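You operate a simulated robot arm through the tools that you are given. There is no shell and no other tool. Be economical: measure what you need, move in short steps, check, and stop when the job is done.

Carry out the task below with a simulated two-armed robot. There is one attempt and no reset: what you move stays moved.

TASK
Fetch the orange wedge and set it on the shelf under the finishing bench.

The check looks at the end state, three seconds after you hand in, the way a careful person would. Anything else that was tipped, shoved, dropped, spilled or broken makes it a failure.

THE ROBOT
Two 7-joint arms with two-finger parallel grippers on one trunk, on a base that drives. Base frame: it is fixed to the floor where the robot stands at the start and does not move with it; the origin is under the middle of the robot, x ahead of it, y to its left, z up. Readings come in mm, degrees, newtons and seconds.
The left shoulder is at the start at [70, 163, 1245], the right one opposite. With the tool pointing down near the work surface each hand reaches from about 380 to 880 mm from the robot's upright axis, wherever it stands, measured 20 degrees to its own side. Places, roughly: shelf under the finishing bench [700, -400, 400]. Payload 3.43 kg a hand.
The TCP of each hand is the grasp point between the finger pads, 34 mm short of the fingertips. In the tool frame z runs along the fingers and y along their closing line. The gripper opens to 128 mm. The fingers are 24 mm wide and 12 mm thick; the gripper's body (48 by 130 mm) begins 96 mm behind the TCP.
Orientation is told as [roll, pitch, yaw] about the base's x, y, z axes, in that order, counted from this pose: with the fingers straight down and closing along the base's y, the tool's x points along the base's -x, its y along +y and its z along -z.

THE INTERFACE
- The arms move only by the tool servo_tool. It takes "left_commands", "right_commands" or both (then of equal length, played together; a hand with none holds still); each is a list of rows, each a list of 7 numbers: the shift along the tool's x, y, z in units of 50 mm (1.0 is 50 mm), then the turn, a rotation vector about the tool's x, y, z in units of 4 degrees (1.0 is 4 degrees), then the gripper command, from -1 (fully open) to 1 (shut), values between in proportion. In form: [[tx, ty, tz, wx, wy, wz, fingers], ...]. A call has 1 to 12 rows; each row shifts and turns the commanded pose from where the row before left it, along the tool's axes as they then stand. A call with a number of a shift or a turn outside -1 to 1 is refused whole. A row lasts 0.2 s, in which the tool goes at most 50 mm and 8.6 degrees; a call with a longer step from one row to the next is refused whole, and so is a gripper value outside its range. A pose out of reach is approached as far as the arm can. The call stops where the force on the tool passes 40 N (or 10 N more than at its start, if that is more) or the arm is blocked; 0.2 s more then pass. Each finger travels about 153 mm/s and halts on what it meets, pressing with about 38 N; the grip force reading is that of the motor and also rises with nothing between the fingers. The clock runs only during rows and for 0.2 s after the last one: add rows that do not move to give the fingers time. It gives the time, the measured TCP pose, the force on the tool (base axes), the opening and the grip force at its end, in the units of the frame above (readings bear some noise).
- Cameras (640 x 400 px; columns grow to the right, rows downward): "scene" is now at [144.2, -5.2, 1443.9]; the picture's right is [-0.06, -1.00, -0.00], its down [-0.72, 0.04, -0.69] and it looks along [0.69, -0.04, -0.72] (base axes); focal length 214 px, centre (320, 200). "left" rides on the left gripper at [76, 11, -160] in its tool frame; the picture's right is [-0.15, 0.99, 0.00], its down [-0.88, -0.13, -0.46] and it looks along [-0.45, -0.07, 0.89] (tool axes); focal length 234 px, centre (320, 200). "right" rides on the right gripper at [76, -11, -160] in its tool frame; the picture's right is [0.15, 0.99, 0.00], its down [-0.88, 0.13, -0.46] and it looks along [-0.45, 0.07, 0.89] (tool axes); focal length 234 px, centre (320, 200). There is no depth. A picture from a camera that has moved, and an enlarged one, comes with that camera's place and axes in the base frame and with its lens. The place of the scene camera against the robot may be out by one fixed shift of up to 25 mm in any direction.
- camera(camera): a new picture of that camera. It takes no simulated time.
- move_column(by): slides the trunk up (or, below 0, down) by that many mm; the arms and the scene camera ride with it, the base frame stays. It gives what a move gives, with no picture.
- base_move(legs): drives the robot by 1 to 6 legs, each [ahead, left, turn to the left] in mm, mm and degrees, along the robot's own axes; the way and the turn of a leg run together, so that a leg with both is an arc; at most 1500 mm and 180 degrees a leg. The arms and the cameras ride along, it lands a little off, and it stops where it bumps. It gives what a move gives.
- head_to(pan, tilt): turns the head with the scene camera to pan (to the left, within 86 degrees either way) and tilt (down, from -29 to 69), counted from straight ahead of the robot. It gives what a move gives.
- inspect(camera, box): a new picture of the part [left, top, right, bottom] of that camera's present view, enlarged. It takes no simulated time.
- finish_job(): hands the job in; it is judged then, once.

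Go step by step. Nothing tells you exact positions but the pictures and the camera data: compare them with the known pose of the tool, close in by small moves and look again before you grip or let go. The budget is 120 turns and 92 pictures, counting those below and the enlarged ones. Unless the task says otherwise, let go and move clear before handing in.

The tools are called after "Call:" by a JSON object that holds its "fn" and its "kwargs". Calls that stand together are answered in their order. servo_tool: Moves the arms, as the interface text tells. Its arguments: {"type":"object","properties":{"left_commands":{"type":"array","items":{"type":"array","items":{"type":"number"}}},"right_commands":{"type":"array","items":{"type":"array","items":{"type":"number"}}}},"required":[]} The other tools are called the same way: move_column (by) slides the trunk up or down; base_move (legs) drives the base; head_to (pan, tilt) turns the head that bears the scene camera; camera (camera) takes a picture; inspect (camera, box) takes an enlarged picture of a part of a camera's view; finish_job () hands the job in.

At the start:

```text
t: 0.0
left_eef_pos: [676.3, 9.6, 1076.3]
left_tcp_rot: [-0.1, 0.0, 0.1]
left_contact_force: [0.3, -1.4, -0.5]
left_width: 127.8
left_gripper_force: 0.2
right_eef_pos: [506.1, -513.3, 1169.2]
right_tcp_rot: [0.0, -0.1, 0.1]
right_contact_force: [-0.4, 0.2, 0.8]
right_width: 127.9
right_gripper_force: 0.1
trunk travel left (down, up): [-725.0, 215.0]
robot x, y, heading: [0.8, 2.0, 0.2]
head pan, tilt: [-3.4, 46.1]
```

scene: 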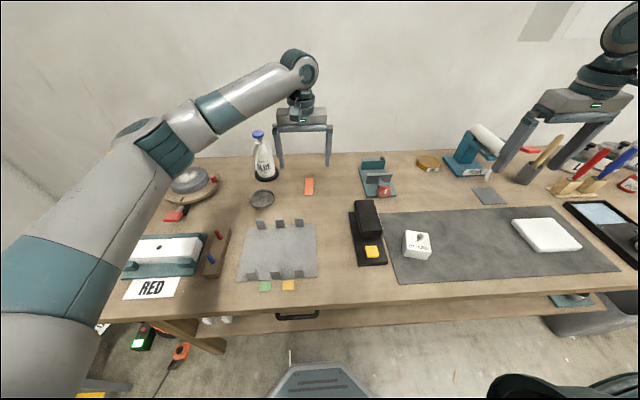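
right: 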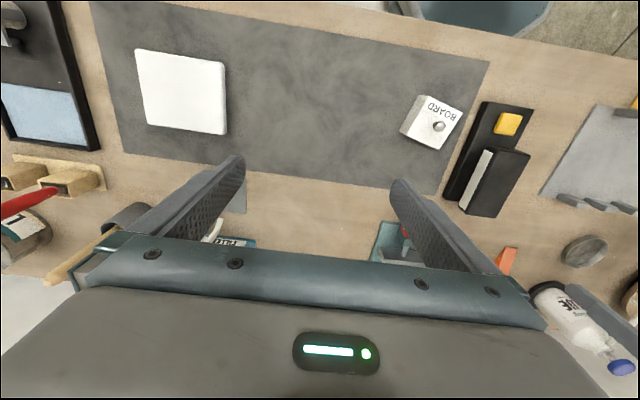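
left: 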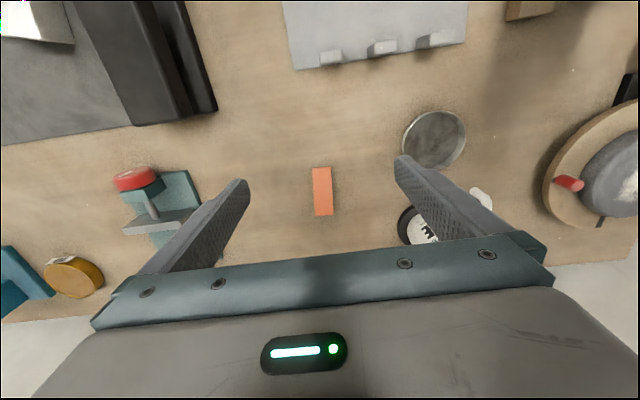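

The orange wedge looks to be at about [766, -2, 865] on the bench, long axis along x. I'll look closer at it and at the shelf below.

Call:
{"fn": "inspect", "kwargs": {"camera": "left", "box": [240, 130, 400, 230]}}

Call:
{"fn": "inspect", "kwargs": {"camera": "scene", "box": [240, 120, 400, 220]}}

Call:
{"fn": "head_to", "kwargs": {"pan": -35, "tilt": 60}}

Call:
{"fn": "camera", "kwargs": {"camera": "scene"}}

```text
4.00 times, centred on (320, 180) of left
camera zoom: at [600.1, 20.0, 1235.7], right [0.15, 0.99, 0.0], down [0.88, -0.13, 0.46], along [0.45, -0.07, -0.89], focal length 937 px, centre (320, 280)
```

zoom: 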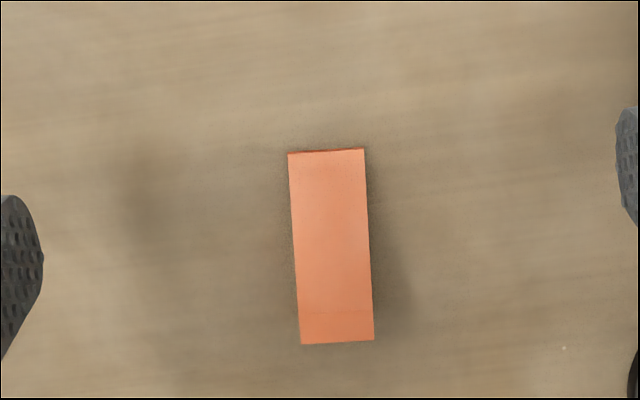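

```text
4.00 times, centred on (320, 170) of scene
camera zoom: at [144.2, -5.2, 1443.9], right [-0.06, -1.0, 0.0], down [-0.72, 0.04, -0.69], along [0.69, -0.04, -0.72], focal length 858 px, centre (320, 320)
```

zoom: 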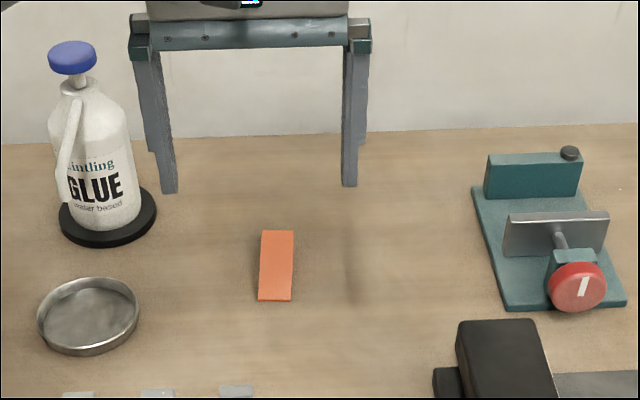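

```text
t: 1.0
left_eef_pos: [677.3, 9.4, 1075.1]
left_tcp_rot: [0.0, 0.0, 0.2]
left_contact_force: [-0.2, 0.0, -0.3]
left_width: 128.0
left_gripper_force: 0.1
right_eef_pos: [506.5, -512.9, 1169.2]
right_tcp_rot: [0.0, 0.1, 0.1]
right_contact_force: [0.2, 0.0, -0.2]
right_width: 128.2
right_gripper_force: 0.0
trunk travel left (down, up): [-725.0, 215.0]
robot x, y, heading: [0.6, -1.7, -0.2]
head pan, tilt: [-35.0, 60.0]
```

```text
86 pictures are left
camera scene: at [118.6, -38.5, 1426.0], right [-0.57, -0.82, 0.0], down [-0.71, 0.5, -0.5], along [0.41, -0.29, -0.87], focal length 214 px, centre (320, 200)
```

scene: 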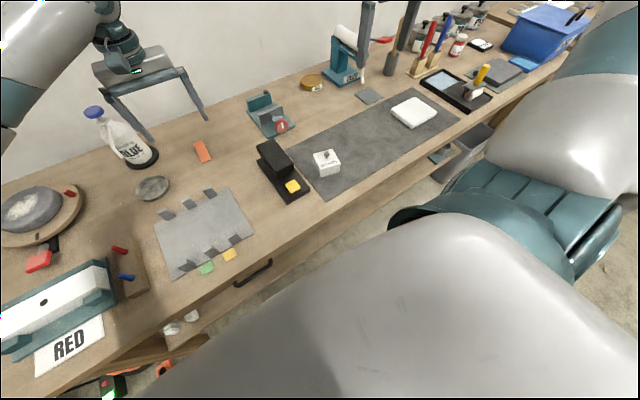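

I see a long bench with the wedge on it; the shelf lies hidden under the top. Before choosing the grip tilt I want to see under the bench, so I check the surroundings first.

Call:
{"fn": "head_to", "kwargs": {"pan": 86, "tilt": 40}}

Call:
{"fn": "camera", "kwargs": {"camera": "scene"}}

Call:
{"fn": "head_to", "kwargs": {"pan": -86, "tilt": 40}}

Call:
{"fn": "camera", "kwargs": {"camera": "scene"}}

```text
t: 3.0
left_eef_pos: [676.5, 9.3, 1074.6]
left_tcp_rot: [0.0, 0.0, 0.0]
left_contact_force: [-0.1, -0.4, -0.8]
left_width: 127.9
left_gripper_force: 0.0
right_eef_pos: [507.4, -514.4, 1168.6]
right_tcp_rot: [0.0, 0.0, 0.1]
right_contact_force: [-0.5, -0.9, -0.2]
right_width: 128.0
right_gripper_force: 0.0
trunk travel left (down, up): [-725.0, 215.0]
robot x, y, heading: [-0.6, -0.8, -0.1]
head pan, tilt: [85.9, 40.0]
```

```text
85 pictures are left
camera scene: at [70.0, 84.4, 1452.7], right [1.0, -0.07, 0.0], down [-0.05, -0.64, -0.77], along [0.05, 0.76, -0.64], focal length 214 px, centre (320, 200)
```

scene: 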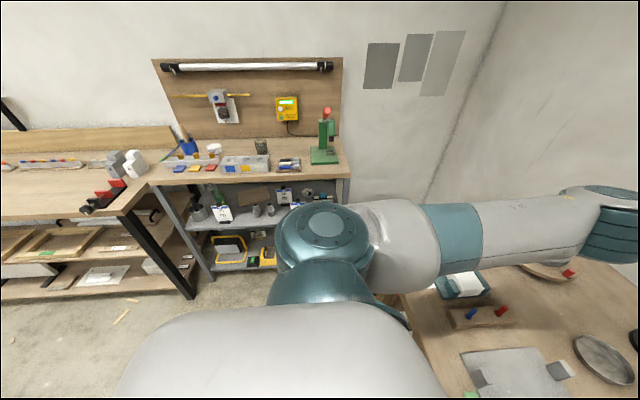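

```text
t: 5.6
left_eef_pos: [676.3, 10.1, 1074.5]
left_tcp_rot: [0.0, 0.1, 0.0]
left_contact_force: [-0.2, -0.8, 0.0]
left_width: 128.1
left_gripper_force: 0.0
right_eef_pos: [507.2, -512.7, 1169.5]
right_tcp_rot: [0.0, 0.0, 0.1]
right_contact_force: [-0.2, -0.4, 0.2]
right_width: 128.0
right_gripper_force: 0.0
trunk travel left (down, up): [-725.0, 215.0]
robot x, y, heading: [-2.0, -3.8, -0.0]
head pan, tilt: [-85.9, 40.0]
```

```text
84 pictures are left
camera scene: at [70.0, -85.2, 1452.7], right [-1.0, -0.07, 0.0], down [-0.05, 0.64, -0.77], along [0.05, -0.76, -0.64], focal length 214 px, centre (320, 200)
```

scene: 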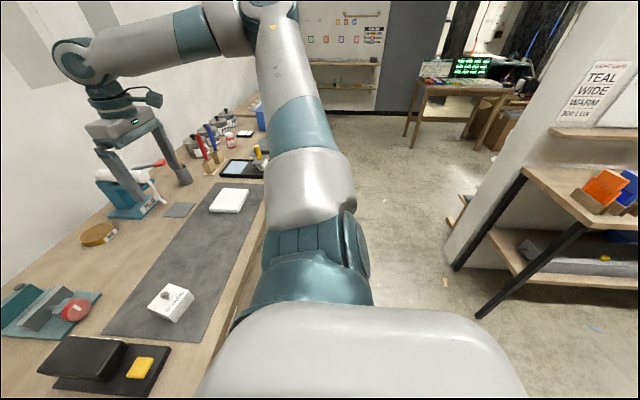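

The bench ahead is the one; there's about 900 mm free floor behind. I back off 350 mm and look under the top.

Call:
{"fn": "base_move", "kwargs": {"legs": [[-350, 0, 0]]}}

Call:
{"fn": "head_to", "kwargs": {"pan": -20, "tilt": 48}}

Call:
{"fn": "camera", "kwargs": {"camera": "scene"}}

```text
t: 7.8
left_eef_pos: [327.5, 10.5, 1075.1]
left_tcp_rot: [0.1, 0.1, 0.2]
left_contact_force: [0.4, -0.1, -0.2]
left_width: 128.1
left_gripper_force: 0.0
right_eef_pos: [158.2, -513.5, 1168.9]
right_tcp_rot: [-0.1, 0.0, 0.1]
right_contact_force: [-0.1, -0.1, 0.6]
right_width: 128.3
right_gripper_force: 0.0
trunk travel left (down, up): [-725.0, 215.0]
robot x, y, heading: [-351.8, -3.6, 0.4]
head pan, tilt: [-85.9, 40.0]
```

```text
t: 9.2
left_eef_pos: [327.4, 10.2, 1075.8]
left_tcp_rot: [0.0, -0.1, 0.3]
left_contact_force: [-0.2, 0.2, 0.5]
left_width: 128.1
left_gripper_force: 0.0
right_eef_pos: [157.5, -513.1, 1170.0]
right_tcp_rot: [0.0, 0.0, 0.1]
right_contact_force: [-0.3, -0.8, 0.1]
right_width: 128.1
right_gripper_force: 0.0
trunk travel left (down, up): [-725.0, 215.0]
robot x, y, heading: [-348.8, 2.4, -0.1]
head pan, tilt: [-20.0, 48.0]
```

```text
83 pictures are left
camera scene: at [-212.8, -27.4, 1441.3], right [-0.34, -0.94, 0.0], down [-0.7, 0.25, -0.67], along [0.63, -0.23, -0.74], focal length 214 px, centre (320, 200)
```

scene: 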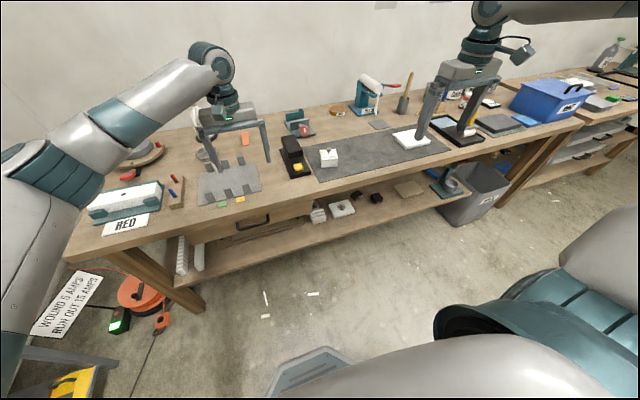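

The shelf is visible with several items on it. Enlarging.

Call:
{"fn": "inspect", "kwargs": {"camera": "scene", "box": [160, 150, 480, 350]}}

Call:
{"fn": "inspect", "kwargs": {"camera": "scene", "box": [280, 150, 440, 250]}}

```text
2.00 times, centred on (320, 250) of scene
camera zoom: at [-212.8, -27.4, 1441.3], right [-0.34, -0.94, 0.0], down [-0.7, 0.25, -0.67], along [0.63, -0.23, -0.74], focal length 429 px, centre (320, 100)
```

zoom: 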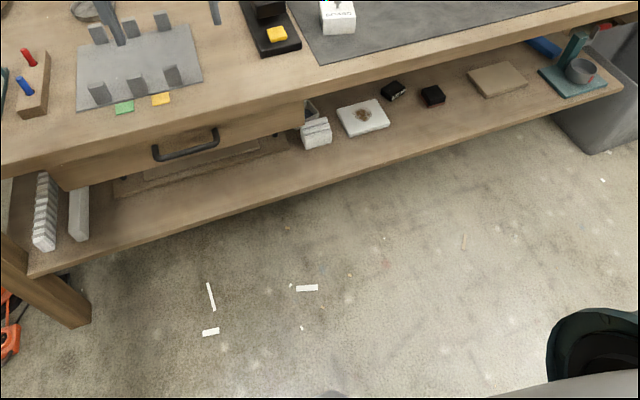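

```text
4.00 times, centred on (360, 200) of scene
camera zoom: at [-212.8, -27.4, 1441.3], right [-0.34, -0.94, 0.0], down [-0.7, 0.25, -0.67], along [0.63, -0.23, -0.74], focal length 858 px, centre (160, 200)
```

zoom: 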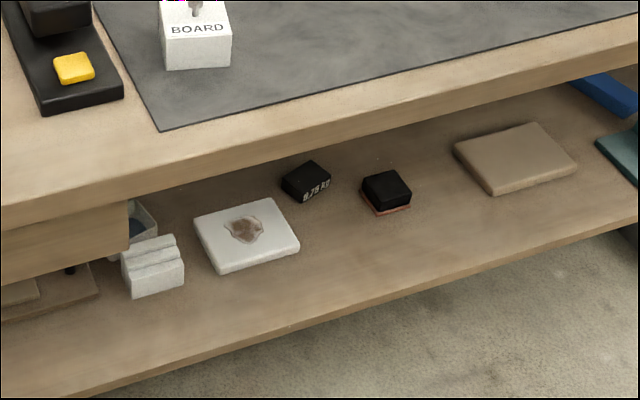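

The shelf top has free room near its front around [470, -600, 400], between the white tile and the black box. The bench edge is at x≈342, so I'll grip with the hand pitched about 48° forward to reach under later. Pitching the left hand now in free air.

Call:
{"fn": "servo_tool", "kwargs": {"left_commands": [[0, 0, 0, 0, -1, 0, -0.3], [0, 0, 0, 0, -1, 0, -0.3], [0, 0, 0, 0, -1, 0, -0.3], [0, 0, 0, 0, -1, 0, -0.3], [0, 0, 0, 0, -1, 0, -0.3], [0, 0, 0, 0, -1, 0, -0.3], [0, 0, 0, 0, -1, 0, -0.3], [0, 0, 0, 0, -1, 0, -0.3], [0, 0, 0, 0, -1, 0, -0.3], [0, 0, 0, 0, -1, 0, -0.3], [0, 0, 0, 0, -1, 0, -0.3], [0, 0, 0, 0, -1, 0, -0.3]]}}

Call:
{"fn": "base_move", "kwargs": {"legs": [[350, 0, 0]]}}

Call:
{"fn": "camera", "kwargs": {"camera": "left"}}

Call:
{"fn": "head_to", "kwargs": {"pan": 0, "tilt": 40}}

Call:
{"fn": "camera", "kwargs": {"camera": "scene"}}

```text
t: 11.8
left_eef_pos: [325.3, 9.6, 1076.7]
left_tcp_rot: [0.0, -48.0, 0.2]
left_contact_force: [0.3, -0.2, -0.4]
left_width: 83.3
left_gripper_force: 0.1
right_eef_pos: [156.9, -512.4, 1171.4]
right_tcp_rot: [0.0, -0.1, 0.1]
right_contact_force: [-1.0, -0.5, 0.4]
right_width: 127.9
right_gripper_force: 0.0
trunk travel left (down, up): [-725.0, 215.0]
robot x, y, heading: [-350.4, 2.0, 0.0]
head pan, tilt: [-20.0, 48.0]
```

```text
t: 14.1
left_eef_pos: [671.3, 14.8, 1077.1]
left_tcp_rot: [0.1, -48.0, 0.4]
left_contact_force: [0.1, 0.7, -0.7]
left_width: 83.0
left_gripper_force: 0.1
right_eef_pos: [508.3, -508.8, 1170.4]
right_tcp_rot: [0.0, 0.0, 0.4]
right_contact_force: [-0.5, -0.2, -0.4]
right_width: 127.8
right_gripper_force: 0.1
trunk travel left (down, up): [-725.0, 215.0]
robot x, y, heading: [-3.2, 2.3, 0.3]
head pan, tilt: [-20.0, 48.0]
```

```text
80 pictures are left
camera left: at [503.3, 24.4, 1127.5], right [0.09, 0.99, 0.11], down [0.25, -0.13, 0.96], along [0.96, -0.06, -0.26], focal length 234 px, centre (320, 200)
```

left: 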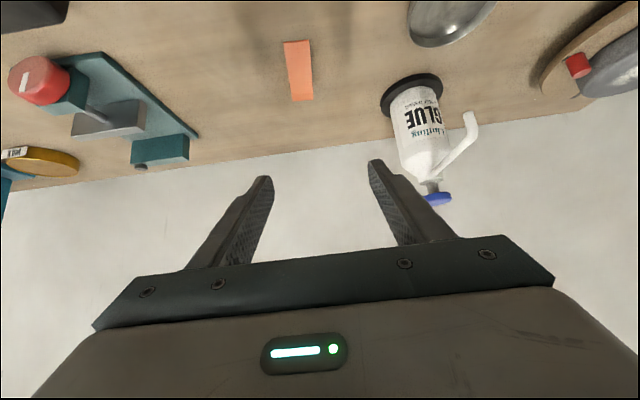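

```text
t: 14.9
left_eef_pos: [674.1, 14.8, 1075.7]
left_tcp_rot: [0.1, -48.2, 0.4]
left_contact_force: [0.2, 1.1, 0.4]
left_width: 83.0
left_gripper_force: 0.0
right_eef_pos: [507.7, -509.2, 1169.2]
right_tcp_rot: [-0.1, 0.0, 0.3]
right_contact_force: [-0.6, -0.2, 0.5]
right_width: 128.1
right_gripper_force: 0.0
trunk travel left (down, up): [-725.0, 215.0]
robot x, y, heading: [-1.0, 0.7, 0.4]
head pan, tilt: [0.0, 40.0]
```

```text
79 pictures are left
camera scene: at [146.7, 1.6, 1452.7], right [0.01, -1.0, 0.0], down [-0.64, 0.0, -0.77], along [0.77, 0.0, -0.64], focal length 214 px, centre (320, 200)
```

scene: 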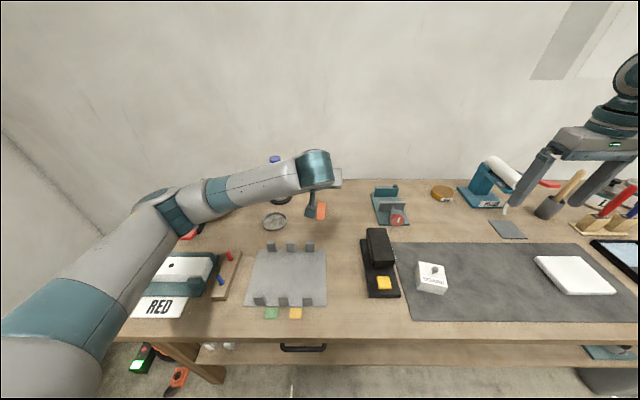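

The left camera now views the wedge at a flatter angle (upside down). Enlarging for its height and place.

Call:
{"fn": "inspect", "kwargs": {"camera": "left", "box": [250, 20, 350, 120]}}

```text
4.00 times, centred on (300, 70) of left
camera zoom: at [503.7, 24.5, 1127.3], right [0.09, 0.99, 0.11], down [0.25, -0.13, 0.96], along [0.96, -0.06, -0.26], focal length 937 px, centre (400, 720)
```

zoom: 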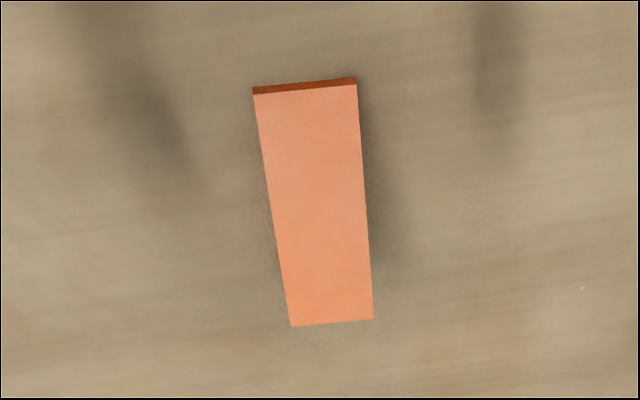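

The wedge is ~84 long, 32 wide, 4 mm high at the near end rising to ~17 mm at the far end, at x 730–814, y≈0, yaw ≈ -5°. I move above its thick end and align yaw.

Call:
{"fn": "servo_tool", "kwargs": {"left_commands": [[0.083, -0.075, 0.775, 0, 0, 0, -0.3], [0.083, -0.075, 0.775, 0, 0, 0, -0.3], [0.083, -0.075, 0.775, 0, 0, 0, -0.3], [0.083, -0.075, 0.775, 0, 0, 0, -0.3], [0, 0, 0, 1, 0, 0.9, -0.3], [0, 0, 0, 0, 0, 0, -0.3]]}}

Call:
{"fn": "camera", "kwargs": {"camera": "left"}}

```text
t: 16.3
left_eef_pos: [778.3, 0.9, 960.0]
left_tcp_rot: [0.1, -47.9, -5.0]
left_contact_force: [-0.9, -0.1, -0.1]
left_width: 82.9
left_gripper_force: 0.0
right_eef_pos: [507.7, -509.9, 1169.6]
right_tcp_rot: [0.0, 0.0, 0.4]
right_contact_force: [0.2, 0.0, -0.7]
right_width: 128.0
right_gripper_force: 0.0
trunk travel left (down, up): [-725.0, 215.0]
robot x, y, heading: [1.8, -0.5, 0.6]
head pan, tilt: [0.0, 40.0]
```

```text
77 pictures are left
camera left: at [610.6, 25.1, 1011.4], right [0.18, 0.98, 0.11], down [0.24, -0.15, 0.96], along [0.95, -0.15, -0.26], focal length 234 px, centre (320, 200)
```

left: 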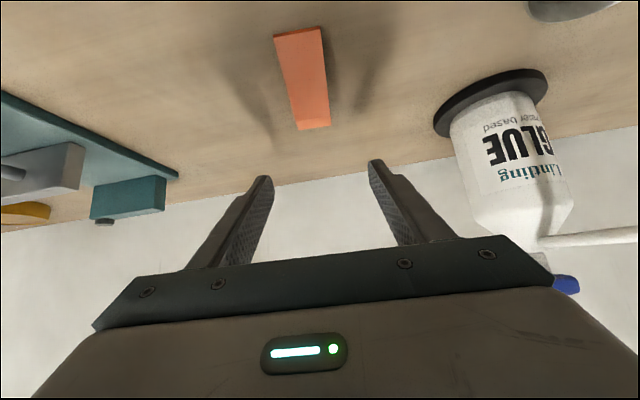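

Alignment agrees. Descending to just above the table.

Call:
{"fn": "servo_tool", "kwargs": {"left_commands": [[0.3, -0.01, 0.27, 0, 0, 0, -0.3], [0.3, -0.01, 0.27, 0, 0, 0, -0.3], [0.34, -0.01, 0.306, 0, 0, 0, -0.3], [0, 0, 0, 0, 0, 0, -0.3]]}}

Call:
{"fn": "camera", "kwargs": {"camera": "left"}}

Call:
{"fn": "inspect", "kwargs": {"camera": "scene", "box": [280, 160, 360, 240]}}

```text
t: 17.3
left_eef_pos: [779.0, -0.7, 896.5]
left_tcp_rot: [0.0, -48.0, -4.9]
left_contact_force: [0.1, -0.6, -0.2]
left_width: 83.1
left_gripper_force: 0.1
right_eef_pos: [507.3, -509.0, 1169.5]
right_tcp_rot: [0.0, 0.0, 0.4]
right_contact_force: [0.4, 0.3, 0.9]
right_width: 127.8
right_gripper_force: 0.0
trunk travel left (down, up): [-725.0, 215.0]
robot x, y, heading: [-2.8, 4.2, 0.4]
head pan, tilt: [0.0, 40.0]
```

```text
76 pictures are left
camera left: at [609.6, 23.4, 947.5], right [0.18, 0.98, 0.11], down [0.24, -0.15, 0.96], along [0.95, -0.15, -0.26], focal length 234 px, centre (320, 200)
```

left: 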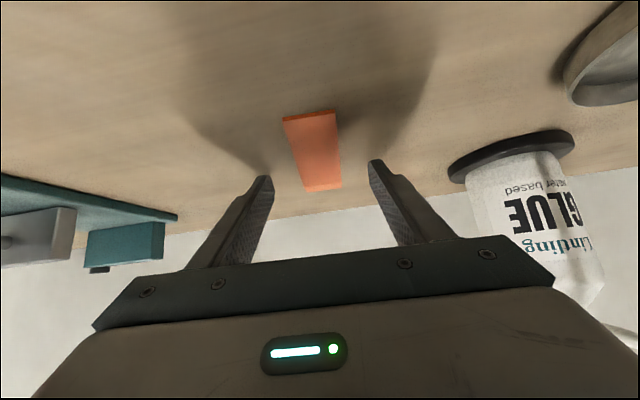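

```text
5.00 times, centred on (320, 200) of scene
camera zoom: at [146.7, 1.7, 1452.7], right [0.01, -1.0, 0.0], down [-0.64, 0.0, -0.77], along [0.77, 0.01, -0.64], focal length 1072 px, centre (320, 200)
```

zoom: 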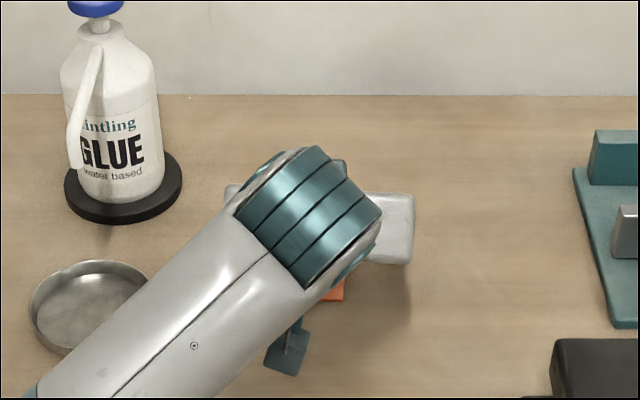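

Centred. Lowering 2 mm more and closing gradually.

Call:
{"fn": "servo_tool", "kwargs": {"left_commands": [[0.03, 0, 0.027, 0, 0, 0, -0.3], [0, 0, 0, 0, 0, 0, 0.2], [0, 0, 0, 0, 0, 0, 0.4], [0, 0, 0, 0, 0, 0, 0.5], [0, 0, 0, 0, 0, 0, 0.6], [0, 0, 0, 0, 0, 0, 1], [0, 0, 0, 0, 0, 0, 1], [0, 0, 0, 0, 0, 0, 1]]}}

Call:
{"fn": "camera", "kwargs": {"camera": "left"}}

```text
t: 19.1
left_eef_pos: [778.3, -2.1, 895.6]
left_tcp_rot: [0.0, -48.0, -4.8]
left_contact_force: [0.0, -1.1, 0.0]
left_width: 30.8
left_gripper_force: 38.0
right_eef_pos: [508.3, -508.6, 1169.5]
right_tcp_rot: [0.0, 0.1, 0.5]
right_contact_force: [0.4, 0.1, 0.1]
right_width: 128.2
right_gripper_force: 0.0
trunk travel left (down, up): [-725.0, 215.0]
robot x, y, heading: [-3.6, 1.7, 0.3]
head pan, tilt: [0.0, 40.0]
```

```text
74 pictures are left
camera left: at [609.6, 23.3, 945.6], right [0.18, 0.98, 0.11], down [0.24, -0.15, 0.96], along [0.95, -0.15, -0.26], focal length 234 px, centre (320, 200)
```

left: 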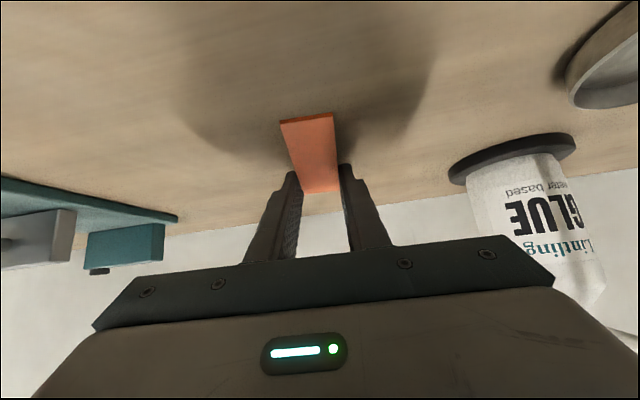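

Grip closed at 30.8 mm on the wedge. Lifting straight up and checking.

Call:
{"fn": "servo_tool", "kwargs": {"left_commands": [[-0.2, 0, -0.18, 0, 0, 0, 1], [-0.35, 0, -0.315, 0, 0, 0, 1], [-0.35, 0, -0.315, 0, 0, 0, 1], [0, 0, 0, 0, 0, 0, 1]]}}

Call:
{"fn": "camera", "kwargs": {"camera": "left"}}

```text
t: 20.1
left_eef_pos: [776.0, 11.6, 957.2]
left_tcp_rot: [-0.3, -48.1, -4.3]
left_contact_force: [0.2, 0.1, -0.1]
left_width: 30.7
left_gripper_force: 38.3
right_eef_pos: [504.8, -498.5, 1176.2]
right_tcp_rot: [-0.5, -0.2, 0.6]
right_contact_force: [-0.2, -0.5, 0.0]
right_width: 128.1
right_gripper_force: 0.0
trunk travel left (down, up): [-725.0, 215.0]
robot x, y, heading: [-3.8, -0.3, 0.6]
head pan, tilt: [0.0, 40.0]
```

```text
73 pictures are left
camera left: at [606.7, 35.6, 1007.4], right [0.18, 0.98, 0.11], down [0.24, -0.15, 0.96], along [0.96, -0.14, -0.26], focal length 234 px, centre (320, 200)
```

left: 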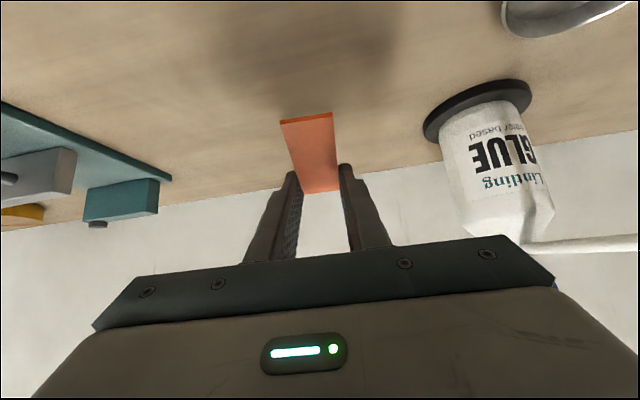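

The wedge is held firmly, unchanged in the hand. Both hands read a shift of ~12 mm in y, so I recheck before moving on.

Call:
{"fn": "servo_tool", "kwargs": {"left_commands": [[0, 0, 0, 0, 0, 0, 1], [0, 0, 0, 0, 0, 0, 1], [0, 0, 0, 0, 0, 0, 1]]}}

Call:
{"fn": "camera", "kwargs": {"camera": "scene"}}

```text
t: 20.9
left_eef_pos: [776.0, 10.8, 956.9]
left_tcp_rot: [-0.2, -48.3, -4.4]
left_contact_force: [0.2, 0.5, -0.3]
left_width: 30.6
left_gripper_force: 37.7
right_eef_pos: [504.3, -499.3, 1177.3]
right_tcp_rot: [-0.6, -0.2, 0.4]
right_contact_force: [0.5, -0.7, -0.1]
right_width: 128.1
right_gripper_force: 0.1
trunk travel left (down, up): [-725.0, 215.0]
robot x, y, heading: [-2.5, -1.5, 0.5]
head pan, tilt: [0.0, 40.0]
```

```text
72 pictures are left
camera scene: at [141.7, 13.9, 1453.3], right [0.01, -1.0, 0.01], down [-0.64, -0.01, -0.77], along [0.77, 0.0, -0.64], focal length 214 px, centre (320, 200)
```

scene: 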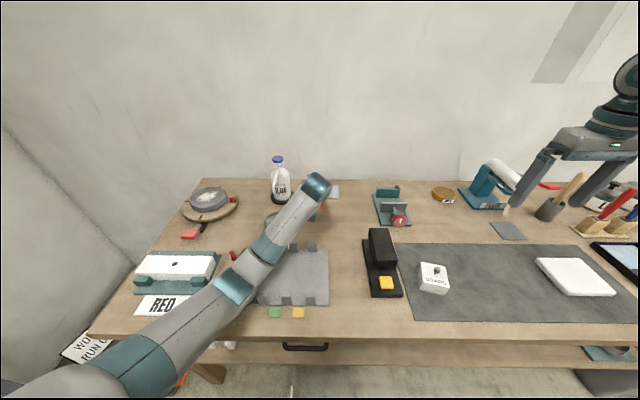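

The left elbow has swung low, possibly touching something. I look at it closely before any further motion.

Call:
{"fn": "head_to", "kwargs": {"pan": 35, "tilt": 55}}

Call:
{"fn": "camera", "kwargs": {"camera": "scene"}}

Call:
{"fn": "camera", "kwargs": {"camera": "right"}}

```text
t: 21.9
left_eef_pos: [776.2, 11.7, 956.8]
left_tcp_rot: [-0.3, -48.1, -4.3]
left_contact_force: [-0.7, -0.3, -0.3]
left_width: 30.5
left_gripper_force: 38.0
right_eef_pos: [504.6, -499.0, 1175.8]
right_tcp_rot: [-0.5, -0.2, 0.5]
right_contact_force: [0.0, 0.7, 0.3]
right_width: 128.1
right_gripper_force: 0.0
trunk travel left (down, up): [-725.0, 215.0]
robot x, y, heading: [-0.9, 1.8, 0.4]
head pan, tilt: [35.0, 55.0]
```

```text
71 pictures are left
camera scene: at [115.6, 54.6, 1432.2], right [0.58, -0.81, 0.01], down [-0.67, -0.48, -0.57], along [0.47, 0.33, -0.82], focal length 214 px, centre (320, 200)
```

scene: 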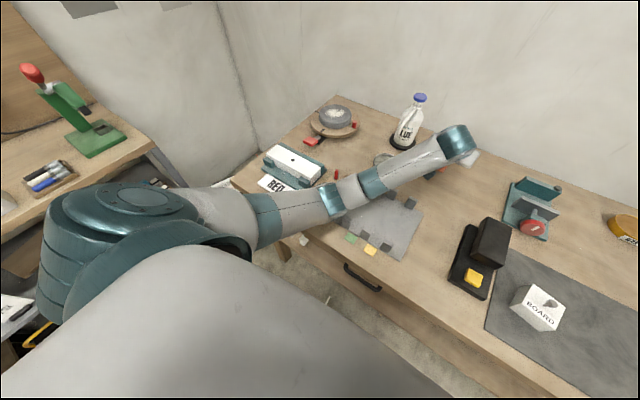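

```text
70 pictures are left
camera right: at [429.3, -509.6, 1335.7], right [-0.16, 0.99, -0.01], down [0.88, 0.14, 0.46], along [0.45, 0.06, -0.89], focal length 234 px, centre (320, 200)
```

right: 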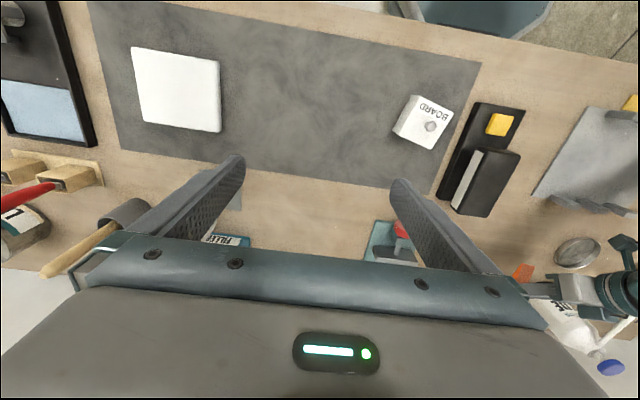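

I can't be sure of the elbow's clearance, so raise the whole trunk by 120 mm – this lifts everything straight up – and look at the readings.

Call:
{"fn": "move_column", "kwargs": {"by": 120}}

Call:
{"fn": "camera", "kwargs": {"camera": "scene"}}

Call:
{"fn": "camera", "kwargs": {"camera": "left"}}

```text
t: 23.4
left_eef_pos: [777.6, -1.7, 1075.8]
left_tcp_rot: [-0.1, -48.0, -4.8]
left_contact_force: [-0.7, -1.1, -0.6]
left_width: 30.4
left_gripper_force: 37.8
right_eef_pos: [508.5, -508.9, 1289.3]
right_tcp_rot: [-0.1, -0.1, 0.5]
right_contact_force: [-0.9, -0.3, -1.0]
right_width: 128.0
right_gripper_force: 0.0
trunk travel left (down, up): [-845.0, 95.0]
robot x, y, heading: [-3.0, 0.3, 0.5]
head pan, tilt: [35.0, 55.0]
```

```text
69 pictures are left
camera scene: at [120.9, 43.5, 1552.0], right [0.58, -0.82, 0.0], down [-0.67, -0.47, -0.57], along [0.47, 0.33, -0.82], focal length 214 px, centre (320, 200)
```

scene: 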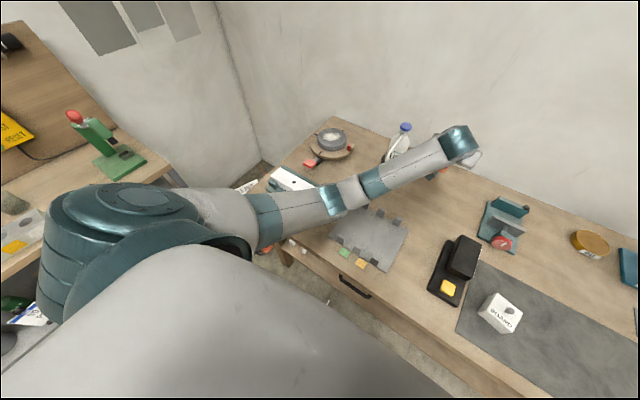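

```text
68 pictures are left
camera left: at [609.1, 23.0, 1126.1], right [0.18, 0.98, 0.11], down [0.24, -0.15, 0.96], along [0.95, -0.15, -0.26], focal length 234 px, centre (320, 200)
```

left: 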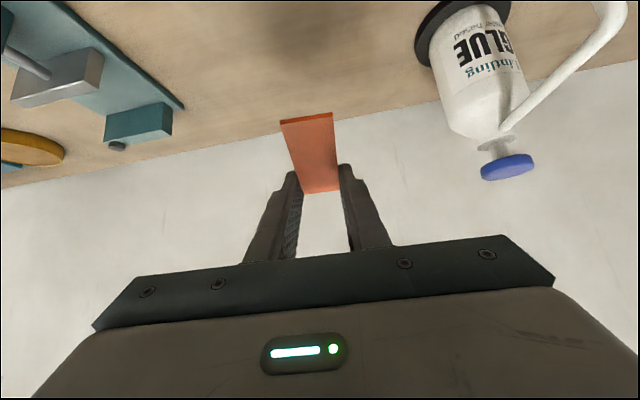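

The lean vanished, so an arm link had been touching something. Backing off to check the items under that arm.

Call:
{"fn": "base_move", "kwargs": {"legs": [[-350, 0, 0]]}}

Call:
{"fn": "head_to", "kwargs": {"pan": 15, "tilt": 40}}

Call:
{"fn": "camera", "kwargs": {"camera": "scene"}}

```text
t: 25.7
left_eef_pos: [428.1, -4.6, 1074.3]
left_tcp_rot: [0.0, -47.9, -4.8]
left_contact_force: [0.0, -0.5, -1.1]
left_width: 30.6
left_gripper_force: 38.2
right_eef_pos: [159.8, -511.5, 1288.7]
right_tcp_rot: [0.0, 0.0, 0.5]
right_contact_force: [0.5, 0.5, -0.1]
right_width: 127.8
right_gripper_force: 0.1
trunk travel left (down, up): [-845.0, 95.0]
robot x, y, heading: [-352.5, -3.7, 0.6]
head pan, tilt: [35.0, 55.0]
```

```text
t: 26.5
left_eef_pos: [426.3, -3.8, 1075.2]
left_tcp_rot: [-0.1, -47.9, -4.8]
left_contact_force: [-0.7, -0.2, 0.5]
left_width: 30.5
left_gripper_force: 37.8
right_eef_pos: [158.4, -510.8, 1290.7]
right_tcp_rot: [0.0, 0.0, 0.5]
right_contact_force: [-0.7, 0.5, 0.4]
right_width: 128.0
right_gripper_force: 0.1
trunk travel left (down, up): [-845.0, 95.0]
robot x, y, heading: [-353.1, 1.5, 0.6]
head pan, tilt: [15.0, 40.0]
```

```text
67 pictures are left
camera scene: at [-207.9, 21.5, 1572.8], right [0.27, -0.96, 0.0], down [-0.62, -0.17, -0.77], along [0.74, 0.2, -0.64], focal length 214 px, centre (320, 200)
```

scene: 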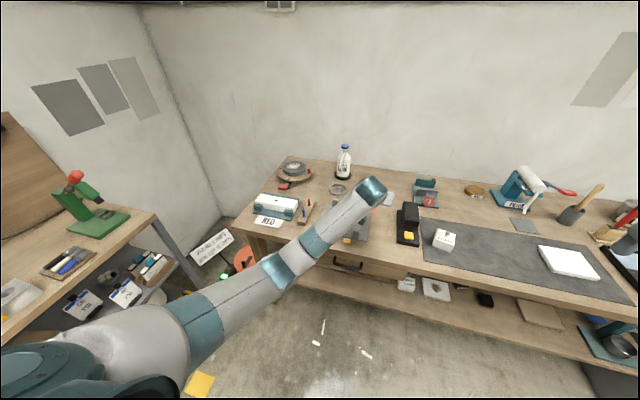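

Call:
{"fn": "inspect", "kwargs": {"camera": "scene", "box": [230, 130, 470, 280]}}

```text
2.67 times, centred on (350, 205) of scene
camera zoom: at [-207.9, 21.5, 1572.8], right [0.27, -0.96, 0.0], down [-0.62, -0.17, -0.77], along [0.74, 0.2, -0.64], focal length 572 px, centre (240, 187)
```

zoom: 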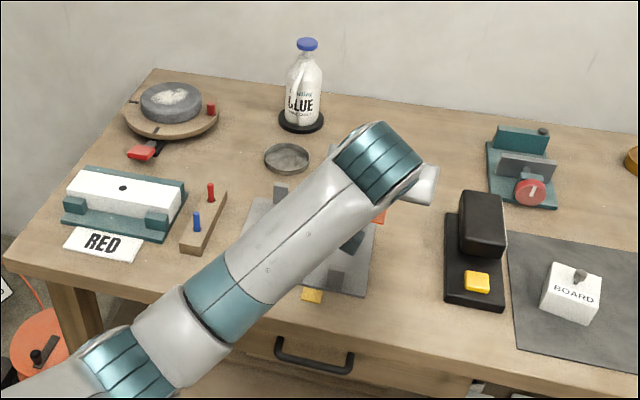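

Everything stands where it was. Now I back off further and drive right, so that the hand ends in front of the free shelf area.

Call:
{"fn": "base_move", "kwargs": {"legs": [[-150, 0, -0.6], [0, -590, 0]]}}

Call:
{"fn": "head_to", "kwargs": {"pan": 0, "tilt": 40}}

Call:
{"fn": "camera", "kwargs": {"camera": "scene"}}

```text
t: 30.9
left_eef_pos: [277.2, -600.8, 1073.9]
left_tcp_rot: [0.0, -48.0, -5.1]
left_contact_force: [-0.1, -0.7, 0.0]
left_width: 30.6
left_gripper_force: 38.1
right_eef_pos: [7.4, -1105.9, 1290.4]
right_tcp_rot: [-0.2, 0.1, 0.4]
right_contact_force: [-0.6, 0.0, -0.4]
right_width: 128.0
right_gripper_force: 0.0
trunk travel left (down, up): [-845.0, 95.0]
robot x, y, heading: [-500.6, -596.9, 0.2]
head pan, tilt: [15.0, 40.0]
```

```text
t: 31.6
left_eef_pos: [278.3, -600.3, 1075.0]
left_tcp_rot: [0.0, -48.0, -4.9]
left_contact_force: [-0.1, 1.1, 0.4]
left_width: 30.5
left_gripper_force: 38.0
right_eef_pos: [8.4, -1108.4, 1288.9]
right_tcp_rot: [0.0, 0.1, 0.2]
right_contact_force: [0.0, -0.1, -1.1]
right_width: 128.0
right_gripper_force: 0.0
trunk travel left (down, up): [-845.0, 95.0]
robot x, y, heading: [-505.3, -596.3, 0.3]
head pan, tilt: [0.0, 40.0]
```

```text
65 pictures are left
camera scene: at [-352.8, -596.9, 1572.7], right [0.01, -1.0, 0.0], down [-0.64, 0.0, -0.77], along [0.77, 0.0, -0.64], focal length 214 px, centre (320, 200)
```

scene: 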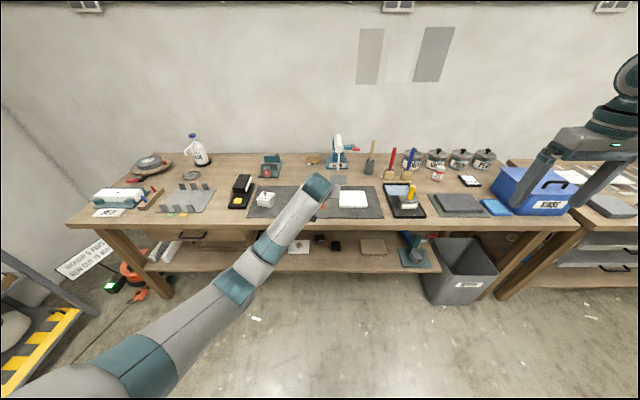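

The path is open. Backing 40 mm more for clearance, then lowering the trunk 480 mm.

Call:
{"fn": "base_move", "kwargs": {"legs": [[-40, 0, 0]]}}

Call:
{"fn": "move_column", "kwargs": {"by": -480}}

Call:
{"fn": "camera", "kwargs": {"camera": "scene"}}

Call:
{"fn": "camera", "kwargs": {"camera": "left"}}

```text
t: 32.5
left_eef_pos: [245.0, -601.2, 1070.1]
left_tcp_rot: [-0.1, -47.5, -5.0]
left_contact_force: [-0.1, -0.5, -0.1]
left_width: 30.5
left_gripper_force: 38.8
right_eef_pos: [-21.7, -1108.5, 1286.2]
right_tcp_rot: [0.0, 0.3, 0.4]
right_contact_force: [0.6, 0.0, 0.2]
right_width: 127.8
right_gripper_force: 0.0
trunk travel left (down, up): [-845.0, 95.0]
robot x, y, heading: [-538.8, -599.1, -0.0]
head pan, tilt: [0.0, 40.0]
```

```text
refused: -480 is not a number from -400 to 400
```

```text
64 pictures are left
camera scene: at [-382.1, -596.6, 1571.7], right [0.01, -1.0, 0.0], down [-0.65, 0.0, -0.76], along [0.76, 0.0, -0.65], focal length 214 px, centre (320, 200)
```

scene: 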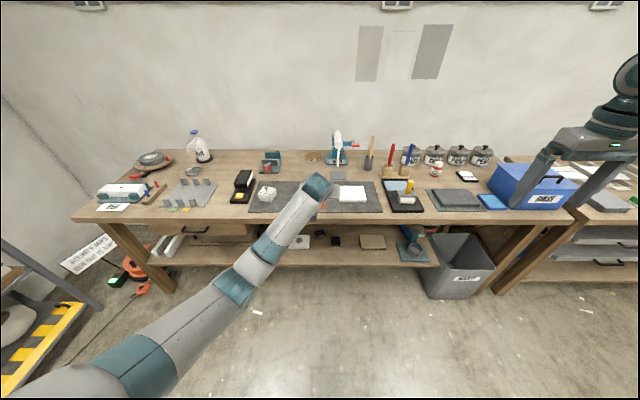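

```text
63 pictures are left
camera left: at [77.4, -576.1, 1122.2], right [0.18, 0.98, 0.11], down [0.25, -0.15, 0.96], along [0.95, -0.15, -0.27], focal length 234 px, centre (320, 200)
```

left: 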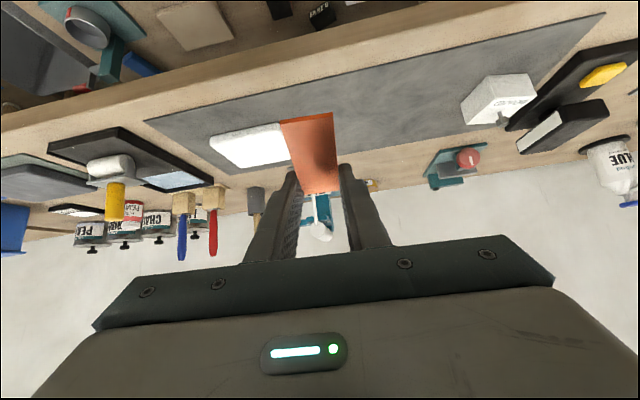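

The pose leans a hair (pitch ~0.4°), perhaps a bump behind. I go forward 25 mm and lower in two steps.

Call:
{"fn": "base_move", "kwargs": {"legs": [[25, 0, 0]]}}

Call:
{"fn": "servo_tool", "kwargs": {"left_commands": [[0, 0, 0, 0, 0, 0, 1], [0, 0, 0, 0, 0, 0, 1]]}}

```text
t: 33.3
left_eef_pos: [256.5, -601.5, 1081.9]
left_tcp_rot: [0.0, -48.4, -5.1]
left_contact_force: [-0.9, 0.3, 1.1]
left_width: 30.8
left_gripper_force: 38.2
right_eef_pos: [-13.3, -1107.1, 1292.9]
right_tcp_rot: [-0.1, -0.3, 0.3]
right_contact_force: [-1.8, -0.6, 1.0]
right_width: 128.1
right_gripper_force: 0.0
trunk travel left (down, up): [-845.0, 95.0]
robot x, y, heading: [-517.4, -600.4, 0.3]
head pan, tilt: [0.0, 40.0]
```

```text
t: 33.9
left_eef_pos: [262.3, -602.3, 1077.3]
left_tcp_rot: [0.0, -48.1, -5.1]
left_contact_force: [0.0, -0.3, -0.3]
left_width: 30.5
left_gripper_force: 37.8
right_eef_pos: [-9.4, -1108.0, 1291.6]
right_tcp_rot: [-0.1, -0.2, 0.3]
right_contact_force: [-0.4, -0.7, 0.2]
right_width: 127.9
right_gripper_force: 0.1
trunk travel left (down, up): [-845.0, 95.0]
robot x, y, heading: [-515.1, -596.0, 0.2]
head pan, tilt: [0.0, 40.0]
```

That was only brake sway, settling out. Lowering 400.

Call:
{"fn": "move_column", "kwargs": {"by": -400}}

Call:
{"fn": "camera", "kwargs": {"camera": "scene"}}

Call:
{"fn": "camera", "kwargs": {"camera": "left"}}

```text
t: 37.8
left_eef_pos: [264.3, -603.0, 675.5]
left_tcp_rot: [0.0, -48.0, -5.0]
left_contact_force: [0.2, 0.0, -0.2]
left_width: 30.6
left_gripper_force: 38.1
right_eef_pos: [-6.2, -1108.0, 889.8]
right_tcp_rot: [-0.1, 0.0, 0.3]
right_contact_force: [-0.6, -0.4, 0.3]
right_width: 128.0
right_gripper_force: 0.1
trunk travel left (down, up): [-445.0, 495.0]
robot x, y, heading: [-514.7, -594.9, 0.3]
head pan, tilt: [0.0, 40.0]
```

```text
62 pictures are left
camera scene: at [-366.6, -596.4, 1172.8], right [0.0, -1.0, 0.0], down [-0.64, 0.0, -0.77], along [0.77, 0.0, -0.64], focal length 214 px, centre (320, 200)
```

scene: 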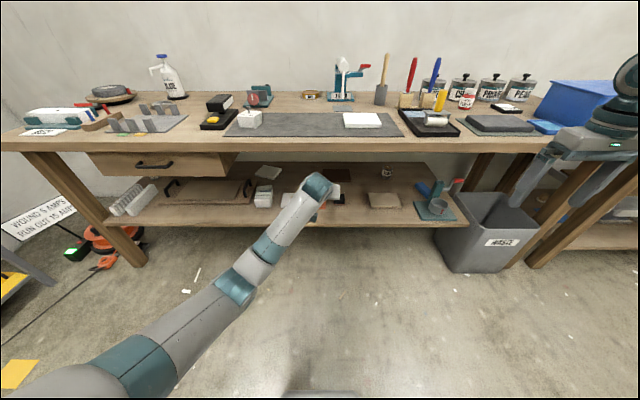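

```text
61 pictures are left
camera left: at [95.7, -576.5, 726.4], right [0.18, 0.98, 0.11], down [0.24, -0.15, 0.96], along [0.95, -0.15, -0.26], focal length 234 px, centre (320, 200)
```

left: 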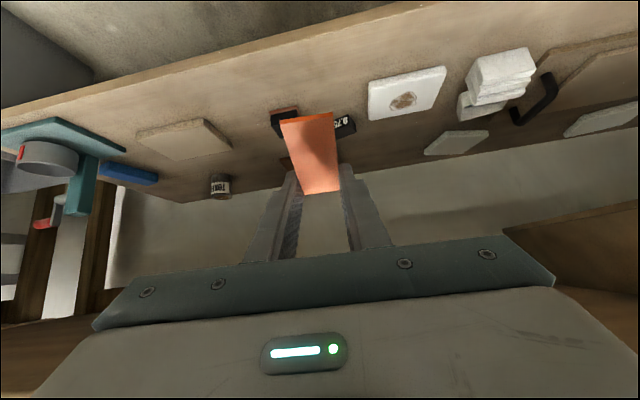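

Good view of the shelf: free lane between the tile (y>-523) and the black box (x>600). Checking the front edge more exactly.

Call:
{"fn": "inspect", "kwargs": {"camera": "left", "box": [200, 0, 440, 150]}}

Call:
{"fn": "inspect", "kwargs": {"camera": "scene", "box": [240, 130, 480, 280]}}

```text
2.67 times, centred on (320, 75) of left
camera zoom: at [95.7, -576.5, 726.4], right [0.18, 0.98, 0.11], down [0.24, -0.15, 0.96], along [0.95, -0.15, -0.26], focal length 624 px, centre (320, 533)
```

zoom: 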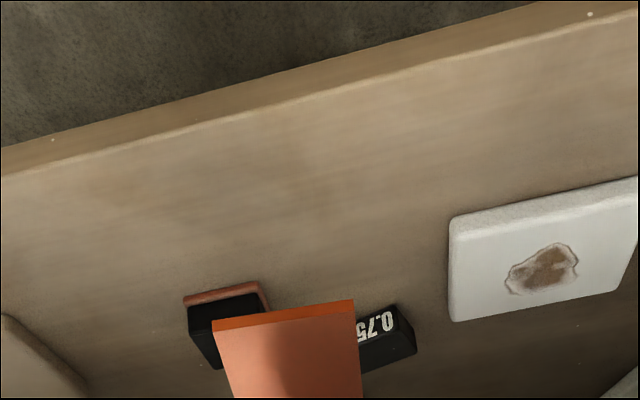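

```text
2.67 times, centred on (360, 205) of scene
camera zoom: at [-366.6, -596.4, 1172.8], right [0.0, -1.0, 0.0], down [-0.64, 0.0, -0.77], along [0.77, 0.0, -0.64], focal length 572 px, centre (213, 187)
```

zoom: 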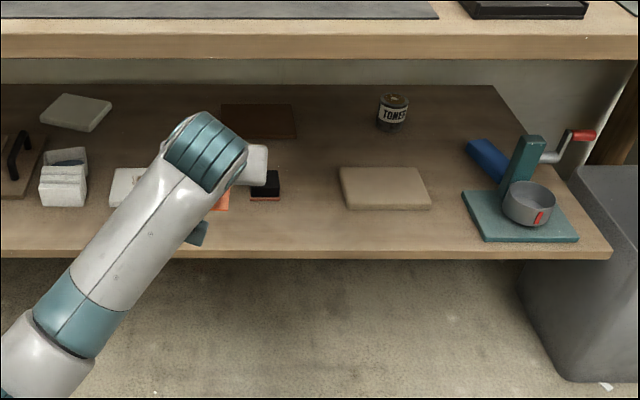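

Shelf edge comes out at x≈370 for z=400. Lowering 130 more, then driving in 200 mm.

Call:
{"fn": "move_column", "kwargs": {"by": -130}}

Call:
{"fn": "base_move", "kwargs": {"legs": [[100, 0, 0]]}}

Call:
{"fn": "camera", "kwargs": {"camera": "left"}}

Call:
{"fn": "camera", "kwargs": {"camera": "scene"}}

```text
t: 39.3
left_eef_pos: [263.7, -601.2, 544.8]
left_tcp_rot: [0.1, -48.1, -5.0]
left_contact_force: [-0.1, -0.7, -0.7]
left_width: 30.6
left_gripper_force: 38.2
right_eef_pos: [-4.7, -1107.6, 760.1]
right_tcp_rot: [-0.2, 0.0, 0.3]
right_contact_force: [-0.2, -0.4, -0.3]
right_width: 127.9
right_gripper_force: 0.1
trunk travel left (down, up): [-315.0, 625.0]
robot x, y, heading: [-514.5, -596.5, 0.1]
head pan, tilt: [0.0, 40.0]
```

```text
t: 40.5
left_eef_pos: [365.6, -600.1, 543.1]
left_tcp_rot: [0.0, -47.9, -5.0]
left_contact_force: [0.3, -0.8, 0.3]
left_width: 30.6
left_gripper_force: 38.3
right_eef_pos: [96.9, -1106.9, 759.3]
right_tcp_rot: [0.0, 0.1, 0.4]
right_contact_force: [0.6, 0.5, -0.3]
right_width: 128.0
right_gripper_force: 0.1
trunk travel left (down, up): [-315.0, 625.0]
robot x, y, heading: [-413.7, -596.2, 0.5]
head pan, tilt: [0.0, 40.0]
```

```text
58 pictures are left
camera left: at [197.4, -575.4, 595.6], right [0.18, 0.98, 0.11], down [0.24, -0.15, 0.96], along [0.95, -0.15, -0.26], focal length 234 px, centre (320, 200)
```

left: 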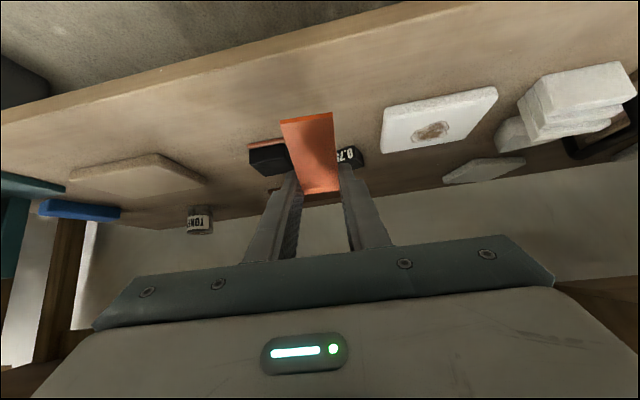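

```text
57 pictures are left
camera scene: at [-264.3, -595.9, 1042.5], right [0.01, -1.0, 0.0], down [-0.64, 0.0, -0.77], along [0.77, 0.0, -0.64], focal length 214 px, centre (320, 200)
```

scene: 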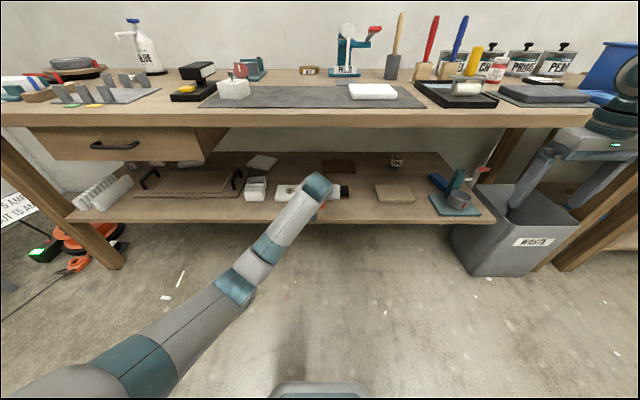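

The lane is clear, tile corner at about [512, -513]. Driving in 105 mm more.

Call:
{"fn": "base_move", "kwargs": {"legs": [[105, 0, 0]]}}

Call:
{"fn": "move_column", "kwargs": {"by": -60}}

Call:
{"fn": "camera", "kwargs": {"camera": "left"}}

Call:
{"fn": "camera", "kwargs": {"camera": "scene"}}

```text
t: 41.6
left_eef_pos: [469.1, -600.6, 544.7]
left_tcp_rot: [0.0, -48.0, -5.0]
left_contact_force: [0.0, -0.5, -0.7]
left_width: 30.3
left_gripper_force: 38.0
right_eef_pos: [200.8, -1106.2, 759.4]
right_tcp_rot: [-0.1, 0.0, 0.4]
right_contact_force: [0.0, 0.2, 0.0]
right_width: 128.2
right_gripper_force: 0.0
trunk travel left (down, up): [-315.0, 625.0]
robot x, y, heading: [-310.7, -595.6, 0.3]
head pan, tilt: [0.0, 40.0]
```

```text
t: 42.6
left_eef_pos: [469.6, -599.4, 484.4]
left_tcp_rot: [0.0, -47.9, -5.0]
left_contact_force: [-0.6, 0.1, -0.8]
left_width: 30.7
left_gripper_force: 38.2
right_eef_pos: [199.0, -1105.4, 698.3]
right_tcp_rot: [-0.1, 0.0, 0.3]
right_contact_force: [0.0, -0.7, -0.7]
right_width: 128.1
right_gripper_force: 0.1
trunk travel left (down, up): [-255.0, 685.0]
robot x, y, heading: [-310.1, -595.9, 0.3]
head pan, tilt: [0.0, 40.0]
```

```text
56 pictures are left
camera left: at [300.3, -574.1, 536.5], right [0.18, 0.98, 0.11], down [0.24, -0.15, 0.96], along [0.95, -0.15, -0.26], focal length 234 px, centre (320, 200)
```

left: 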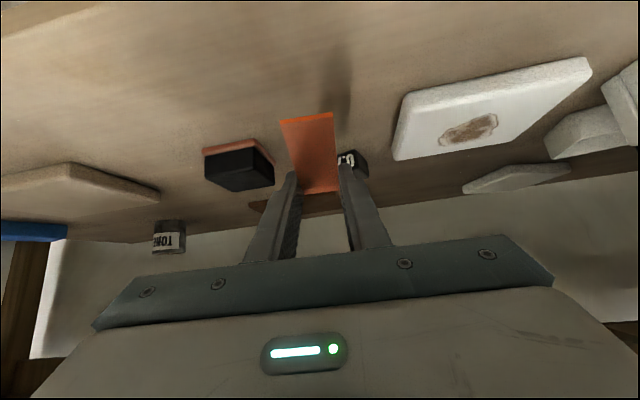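

```text
55 pictures are left
camera scene: at [-162.1, -594.9, 982.8], right [0.01, -1.0, 0.0], down [-0.64, 0.0, -0.77], along [0.77, 0.01, -0.64], focal length 214 px, centre (320, 200)
```

scene: 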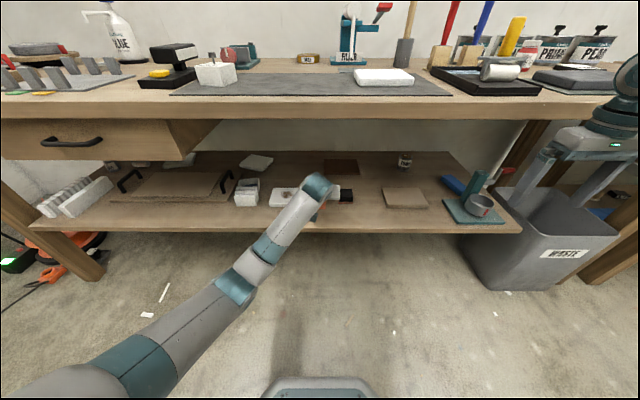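

Wedge hangs over clear shelf. Lowering 35 mm then finer.

Call:
{"fn": "move_column", "kwargs": {"by": -35}}

Call:
{"fn": "camera", "kwargs": {"camera": "left"}}

```text
t: 43.4
left_eef_pos: [469.4, -599.4, 449.8]
left_tcp_rot: [0.0, -48.0, -4.9]
left_contact_force: [-0.2, -0.7, -0.4]
left_width: 30.8
left_gripper_force: 37.8
right_eef_pos: [199.7, -1106.6, 666.0]
right_tcp_rot: [0.0, -0.1, 0.5]
right_contact_force: [-1.6, -0.3, 0.9]
right_width: 128.0
right_gripper_force: 0.1
trunk travel left (down, up): [-220.0, 720.0]
robot x, y, heading: [-310.6, -595.5, 0.3]
head pan, tilt: [0.0, 40.0]
```

```text
54 pictures are left
camera left: at [300.3, -574.1, 501.5], right [0.18, 0.98, 0.11], down [0.24, -0.15, 0.96], along [0.95, -0.15, -0.26], focal length 234 px, centre (320, 200)
```

left: 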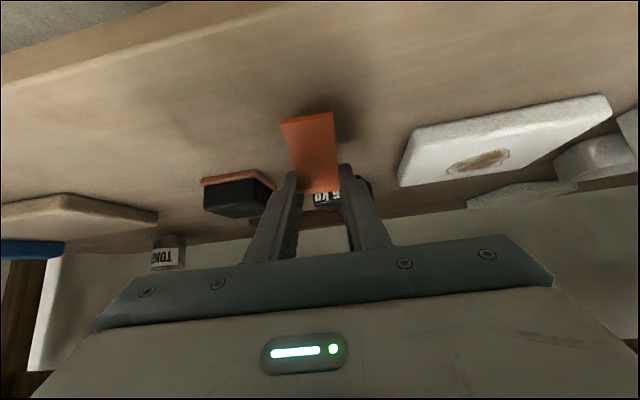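

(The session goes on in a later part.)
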